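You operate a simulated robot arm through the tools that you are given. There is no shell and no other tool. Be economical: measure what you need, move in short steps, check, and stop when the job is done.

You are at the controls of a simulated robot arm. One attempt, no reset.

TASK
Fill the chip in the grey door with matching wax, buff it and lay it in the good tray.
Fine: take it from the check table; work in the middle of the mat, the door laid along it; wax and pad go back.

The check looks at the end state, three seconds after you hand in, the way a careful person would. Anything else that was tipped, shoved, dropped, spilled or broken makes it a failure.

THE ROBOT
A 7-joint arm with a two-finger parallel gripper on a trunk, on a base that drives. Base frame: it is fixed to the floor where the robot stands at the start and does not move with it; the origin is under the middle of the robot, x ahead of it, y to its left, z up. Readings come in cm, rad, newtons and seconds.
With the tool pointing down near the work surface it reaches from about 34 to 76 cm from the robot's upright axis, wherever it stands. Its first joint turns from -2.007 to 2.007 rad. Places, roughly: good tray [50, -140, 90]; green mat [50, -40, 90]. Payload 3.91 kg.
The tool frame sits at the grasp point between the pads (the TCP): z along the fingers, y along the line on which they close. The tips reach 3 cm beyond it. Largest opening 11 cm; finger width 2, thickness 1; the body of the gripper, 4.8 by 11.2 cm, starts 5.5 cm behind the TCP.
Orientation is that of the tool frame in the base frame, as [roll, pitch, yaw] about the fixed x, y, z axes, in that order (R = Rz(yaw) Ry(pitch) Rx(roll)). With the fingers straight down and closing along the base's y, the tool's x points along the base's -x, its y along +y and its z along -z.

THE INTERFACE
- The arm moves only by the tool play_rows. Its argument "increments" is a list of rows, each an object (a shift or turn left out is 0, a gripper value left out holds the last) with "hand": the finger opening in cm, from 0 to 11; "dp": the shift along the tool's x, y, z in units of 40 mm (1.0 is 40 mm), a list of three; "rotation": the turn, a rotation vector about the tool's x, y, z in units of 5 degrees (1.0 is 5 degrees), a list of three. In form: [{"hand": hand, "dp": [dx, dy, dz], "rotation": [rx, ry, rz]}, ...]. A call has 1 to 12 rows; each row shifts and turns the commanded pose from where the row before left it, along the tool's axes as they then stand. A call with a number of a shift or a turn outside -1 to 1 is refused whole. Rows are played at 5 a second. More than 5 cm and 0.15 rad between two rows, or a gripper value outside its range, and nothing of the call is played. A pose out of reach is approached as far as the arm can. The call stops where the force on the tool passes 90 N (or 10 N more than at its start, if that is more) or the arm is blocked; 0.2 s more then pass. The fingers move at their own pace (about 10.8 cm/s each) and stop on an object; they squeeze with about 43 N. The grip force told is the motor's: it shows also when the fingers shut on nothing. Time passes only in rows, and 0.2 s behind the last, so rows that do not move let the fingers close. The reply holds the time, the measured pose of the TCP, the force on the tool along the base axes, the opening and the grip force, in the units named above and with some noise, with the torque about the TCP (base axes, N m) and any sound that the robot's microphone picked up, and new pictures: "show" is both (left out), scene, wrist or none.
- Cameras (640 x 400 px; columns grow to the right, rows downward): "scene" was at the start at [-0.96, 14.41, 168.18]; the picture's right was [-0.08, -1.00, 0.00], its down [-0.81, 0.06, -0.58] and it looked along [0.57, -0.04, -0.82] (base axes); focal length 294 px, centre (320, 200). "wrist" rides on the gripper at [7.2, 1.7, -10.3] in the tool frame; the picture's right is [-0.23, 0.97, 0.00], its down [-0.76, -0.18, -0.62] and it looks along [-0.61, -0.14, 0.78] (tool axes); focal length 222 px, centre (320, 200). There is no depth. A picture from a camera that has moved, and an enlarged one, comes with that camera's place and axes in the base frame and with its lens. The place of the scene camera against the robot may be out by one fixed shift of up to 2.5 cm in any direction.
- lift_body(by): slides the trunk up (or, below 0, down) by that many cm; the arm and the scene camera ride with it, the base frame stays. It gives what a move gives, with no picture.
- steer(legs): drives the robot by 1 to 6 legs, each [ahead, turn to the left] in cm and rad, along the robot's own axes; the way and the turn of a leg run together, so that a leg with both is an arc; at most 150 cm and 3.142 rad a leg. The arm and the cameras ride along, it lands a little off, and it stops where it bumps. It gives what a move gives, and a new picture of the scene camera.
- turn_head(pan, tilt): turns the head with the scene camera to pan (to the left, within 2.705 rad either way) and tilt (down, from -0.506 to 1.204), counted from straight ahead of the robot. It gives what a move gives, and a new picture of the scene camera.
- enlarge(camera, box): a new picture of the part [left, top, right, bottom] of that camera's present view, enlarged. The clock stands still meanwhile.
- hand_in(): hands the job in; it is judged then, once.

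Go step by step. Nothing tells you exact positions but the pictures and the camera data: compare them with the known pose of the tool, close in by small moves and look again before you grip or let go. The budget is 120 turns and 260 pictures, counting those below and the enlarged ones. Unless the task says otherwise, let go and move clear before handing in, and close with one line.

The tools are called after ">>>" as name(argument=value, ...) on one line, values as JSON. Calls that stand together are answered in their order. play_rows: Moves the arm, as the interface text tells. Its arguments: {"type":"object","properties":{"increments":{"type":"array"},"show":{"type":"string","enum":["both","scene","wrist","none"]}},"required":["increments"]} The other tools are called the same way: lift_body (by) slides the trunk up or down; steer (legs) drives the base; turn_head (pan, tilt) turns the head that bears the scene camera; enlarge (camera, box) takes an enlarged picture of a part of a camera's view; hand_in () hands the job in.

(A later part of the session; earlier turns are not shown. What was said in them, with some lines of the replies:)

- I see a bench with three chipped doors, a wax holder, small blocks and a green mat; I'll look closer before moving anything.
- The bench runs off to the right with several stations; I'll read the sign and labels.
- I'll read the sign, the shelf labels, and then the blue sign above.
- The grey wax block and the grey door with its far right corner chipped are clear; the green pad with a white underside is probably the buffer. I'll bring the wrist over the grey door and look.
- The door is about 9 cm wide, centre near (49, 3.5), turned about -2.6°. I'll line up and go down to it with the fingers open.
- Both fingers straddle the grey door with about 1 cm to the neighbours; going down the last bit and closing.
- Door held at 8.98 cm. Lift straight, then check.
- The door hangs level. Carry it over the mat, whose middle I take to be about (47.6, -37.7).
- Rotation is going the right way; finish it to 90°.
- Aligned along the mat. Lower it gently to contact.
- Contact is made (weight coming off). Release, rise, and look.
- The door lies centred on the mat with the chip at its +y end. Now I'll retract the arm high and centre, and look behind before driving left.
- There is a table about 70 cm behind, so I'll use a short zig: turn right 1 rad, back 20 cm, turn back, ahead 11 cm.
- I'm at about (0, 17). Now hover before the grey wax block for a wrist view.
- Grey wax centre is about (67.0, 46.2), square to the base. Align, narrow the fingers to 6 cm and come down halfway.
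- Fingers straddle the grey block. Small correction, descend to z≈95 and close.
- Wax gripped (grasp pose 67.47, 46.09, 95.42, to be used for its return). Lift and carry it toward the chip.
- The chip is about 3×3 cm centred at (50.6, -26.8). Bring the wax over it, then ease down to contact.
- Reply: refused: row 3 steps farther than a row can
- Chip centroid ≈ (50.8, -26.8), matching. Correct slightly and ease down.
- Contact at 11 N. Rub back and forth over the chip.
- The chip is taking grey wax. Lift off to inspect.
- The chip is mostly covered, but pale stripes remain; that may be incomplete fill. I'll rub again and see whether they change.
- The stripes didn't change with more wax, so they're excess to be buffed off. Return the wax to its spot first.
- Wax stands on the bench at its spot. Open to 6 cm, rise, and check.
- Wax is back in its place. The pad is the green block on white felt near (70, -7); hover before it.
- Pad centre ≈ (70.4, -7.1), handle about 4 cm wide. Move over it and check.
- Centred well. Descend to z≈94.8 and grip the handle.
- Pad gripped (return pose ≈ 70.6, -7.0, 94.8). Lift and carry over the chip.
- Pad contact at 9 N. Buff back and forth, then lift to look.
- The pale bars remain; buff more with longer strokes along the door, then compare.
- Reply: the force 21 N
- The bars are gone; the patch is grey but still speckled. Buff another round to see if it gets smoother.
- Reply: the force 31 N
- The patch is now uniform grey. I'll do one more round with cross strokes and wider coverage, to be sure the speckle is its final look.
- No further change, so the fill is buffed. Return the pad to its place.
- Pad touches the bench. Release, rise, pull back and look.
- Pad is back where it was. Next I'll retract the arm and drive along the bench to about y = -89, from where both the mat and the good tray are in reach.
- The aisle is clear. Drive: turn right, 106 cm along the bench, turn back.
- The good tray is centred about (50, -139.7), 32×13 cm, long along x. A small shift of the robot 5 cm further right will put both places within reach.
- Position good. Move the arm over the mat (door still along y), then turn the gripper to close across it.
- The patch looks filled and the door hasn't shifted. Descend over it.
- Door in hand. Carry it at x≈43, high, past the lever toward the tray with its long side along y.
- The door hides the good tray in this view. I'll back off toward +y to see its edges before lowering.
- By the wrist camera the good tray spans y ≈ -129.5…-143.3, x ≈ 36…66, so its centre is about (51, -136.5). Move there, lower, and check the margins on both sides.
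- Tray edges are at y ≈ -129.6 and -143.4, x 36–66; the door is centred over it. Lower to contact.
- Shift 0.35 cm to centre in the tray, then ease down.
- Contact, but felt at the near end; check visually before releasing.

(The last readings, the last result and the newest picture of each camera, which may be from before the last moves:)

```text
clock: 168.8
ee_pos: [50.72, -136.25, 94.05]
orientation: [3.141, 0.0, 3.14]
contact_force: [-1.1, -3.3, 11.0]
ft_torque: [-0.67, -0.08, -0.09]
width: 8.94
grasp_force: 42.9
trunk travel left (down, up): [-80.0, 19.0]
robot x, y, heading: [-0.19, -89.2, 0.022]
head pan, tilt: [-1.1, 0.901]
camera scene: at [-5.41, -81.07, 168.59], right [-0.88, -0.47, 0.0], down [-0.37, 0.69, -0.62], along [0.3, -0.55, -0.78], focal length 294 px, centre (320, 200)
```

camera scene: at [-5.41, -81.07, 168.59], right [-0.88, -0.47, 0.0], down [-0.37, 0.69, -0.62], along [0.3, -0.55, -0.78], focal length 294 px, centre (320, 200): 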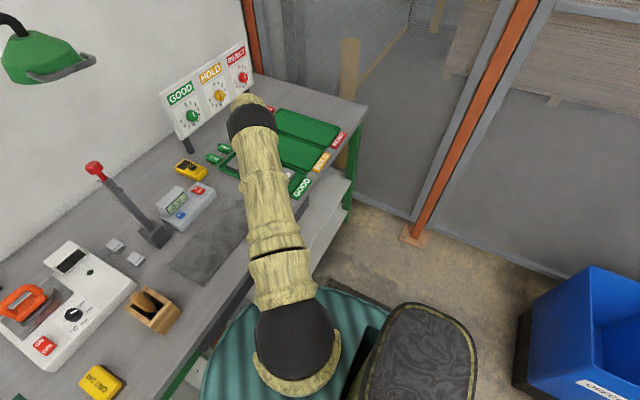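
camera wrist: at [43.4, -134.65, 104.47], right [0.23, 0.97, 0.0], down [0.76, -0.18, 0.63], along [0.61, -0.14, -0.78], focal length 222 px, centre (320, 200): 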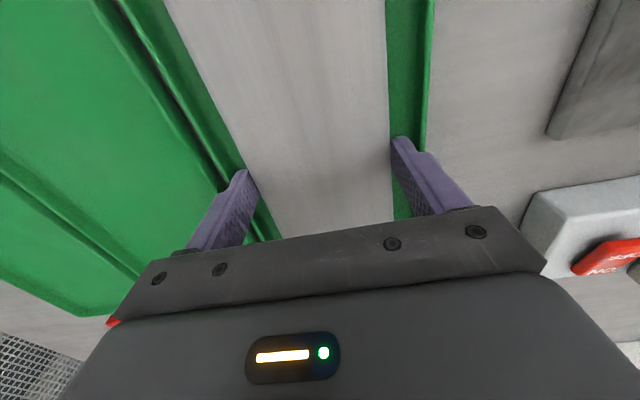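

The door sits flat inside the tray with green on both sides. Open slightly, rise and look.

>>> play_rows(increments=[{"hand": 9.7}, {}, {}, {"dp": [0, 0, -0.3]}, {"dp": [0, 0, -0.8]}, {"dp": [0, 0, -1]}, {"dp": [0, 0, -1]}, {"dp": [0, 0, -1]}, {"dp": [0, 0, -1]}, {}], show="both")

```text
clock: 171.0
ee_pos: [50.96, -136.23, 114.83]
orientation: [3.138, 0.001, 3.141]
contact_force: [0.0, 0.3, -0.3]
ft_torque: [0.01, 0.05, 0.0]
width: 9.73
grasp_force: 0.0
trunk travel left (down, up): [-80.0, 19.0]
robot x, y, heading: [0.08, -89.25, 0.025]
head pan, tilt: [-1.1, 0.901]
camera scene: at [-5.27, -81.18, 168.6], right [-0.88, -0.47, 0.0], down [-0.37, 0.69, -0.62], along [0.29, -0.55, -0.78], focal length 294 px, centre (320, 200)
camera wrist: at [43.63, -134.57, 125.07], right [0.23, 0.97, 0.0], down [0.76, -0.18, 0.62], along [0.61, -0.14, -0.78], focal length 222 px, centre (320, 200)
```

scene: 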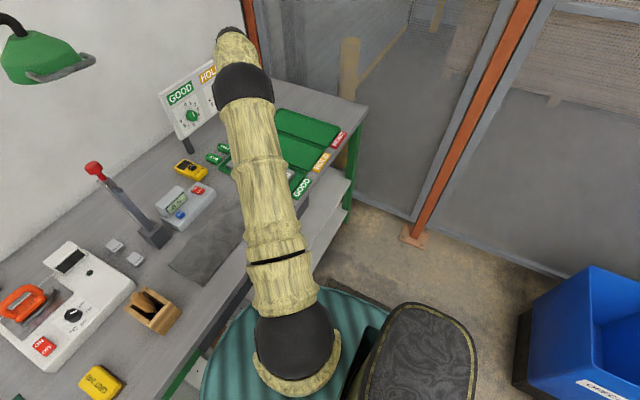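
wrist: 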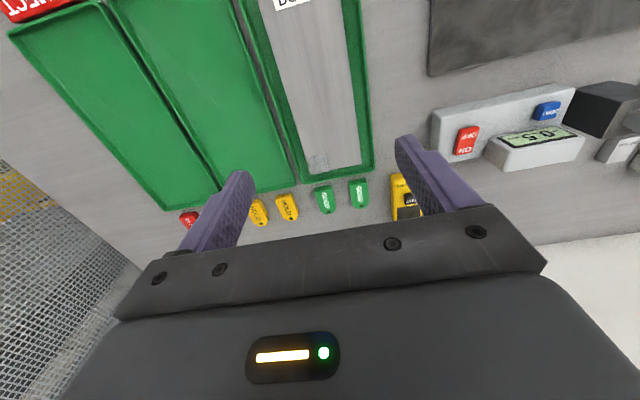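

The door lies in the good tray. Move the arm clear and take a last look at the patch and the rest.

>>> enlarge(camera="wrist", box=[230, 80, 410, 220])

>>> play_rows(increments=[{"dp": [0.3, 0.8, -0.3]}, {"dp": [0.3, 0.8, -0.3]}, {"dp": [0.3, 0.8, -0.3]}, {"dp": [0.3, 0.8, -0.3]}, {"dp": [0.3, 0.8, -0.3]}, {"dp": [0.3, 0.8, -0.3]}, {"dp": [0.3, 0.8, -0.3]}, {}], show="none")

>>> turn_head(pan=-0.75, tilt=0.7)

>>> turn_head(pan=0.85, tilt=0.75)

```text
2.86 times, centred on (320, 150) of wrist
camera zoom: at [43.63, -134.57, 125.07], right [0.23, 0.97, 0.0], down [0.76, -0.18, 0.62], along [0.61, -0.14, -0.78], focal length 635 px, centre (320, 343)
```

zoom: 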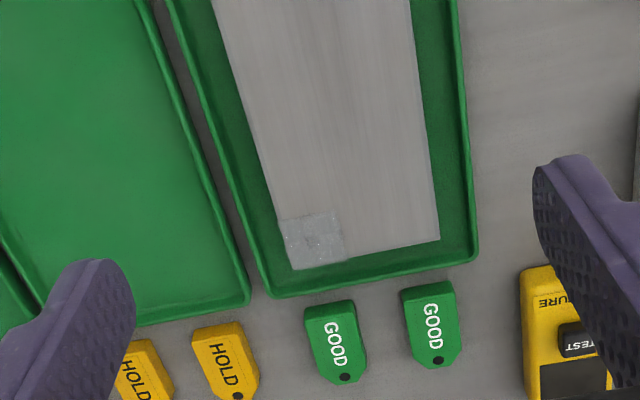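

```text
clock: 172.8
ee_pos: [42.22, -113.81, 122.94]
orientation: [3.14, 0.0, 3.139]
contact_force: [0.7, -0.2, -0.1]
ft_torque: [-0.02, 0.03, 0.01]
width: 9.71
grasp_force: 0.0
trunk travel left (down, up): [-80.0, 19.0]
robot x, y, heading: [-0.34, -89.27, 0.022]
head pan, tilt: [-1.1, 0.901]
```

```text
clock: 173.6
ee_pos: [42.17, -113.73, 123.1]
orientation: [3.14, 0.0, 3.142]
contact_force: [0.8, -1.1, -1.2]
ft_torque: [-0.01, 0.01, 0.02]
width: 9.69
grasp_force: 0.0
trunk travel left (down, up): [-80.0, 19.0]
robot x, y, heading: [0.04, -89.33, 0.023]
head pan, tilt: [-0.75, 0.7]
camera scene: at [-2.53, -80.15, 170.21], right [-0.67, -0.75, 0.0], down [-0.48, 0.43, -0.76], along [0.57, -0.51, -0.64], focal length 294 px, centre (320, 200)
```

scene: 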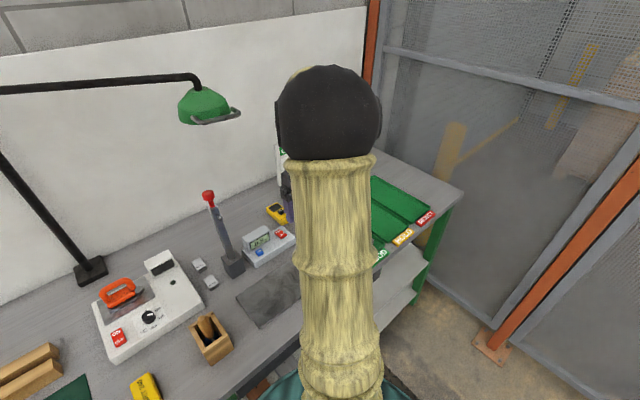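

```text
clock: 175.3
ee_pos: [42.08, -113.54, 123.05]
orientation: [-3.142, 0.001, -3.141]
contact_force: [0.0, 0.5, -0.1]
ft_torque: [0.02, 0.01, 0.04]
width: 9.71
grasp_force: 0.0
trunk travel left (down, up): [-80.0, 19.0]
robot x, y, heading: [-0.72, -89.27, 0.022]
head pan, tilt: [0.85, 0.75]
camera scene: at [-3.53, -68.14, 169.79], right [0.77, -0.64, 0.0], down [-0.44, -0.52, -0.73], along [0.47, 0.56, -0.68], focal length 294 px, centre (320, 200)
```

scene: 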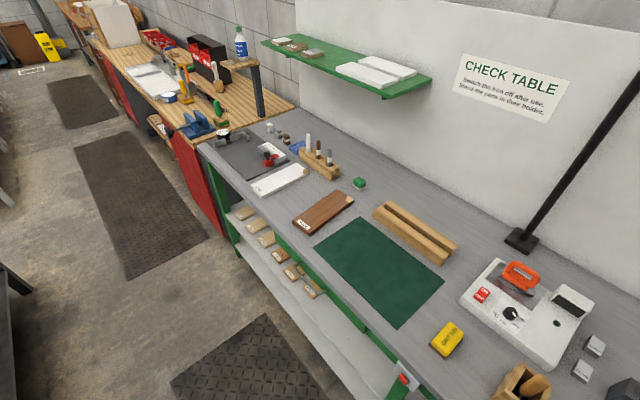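

The filled and buffed grey door lies in the good tray. The wax and pad are back in place and everything else stands as it was, so I'm handing in.

>>> hand_in()

```text
The job is handed in.
```

I filled the chip in the grey door with grey wax, buffed it and laid the door in the good tray. The wax block and the pad are back in their places, and nothing else looked moved in the last pictures. The patch still looks slightly speckled close up; two more rounds of buffing did not change that.
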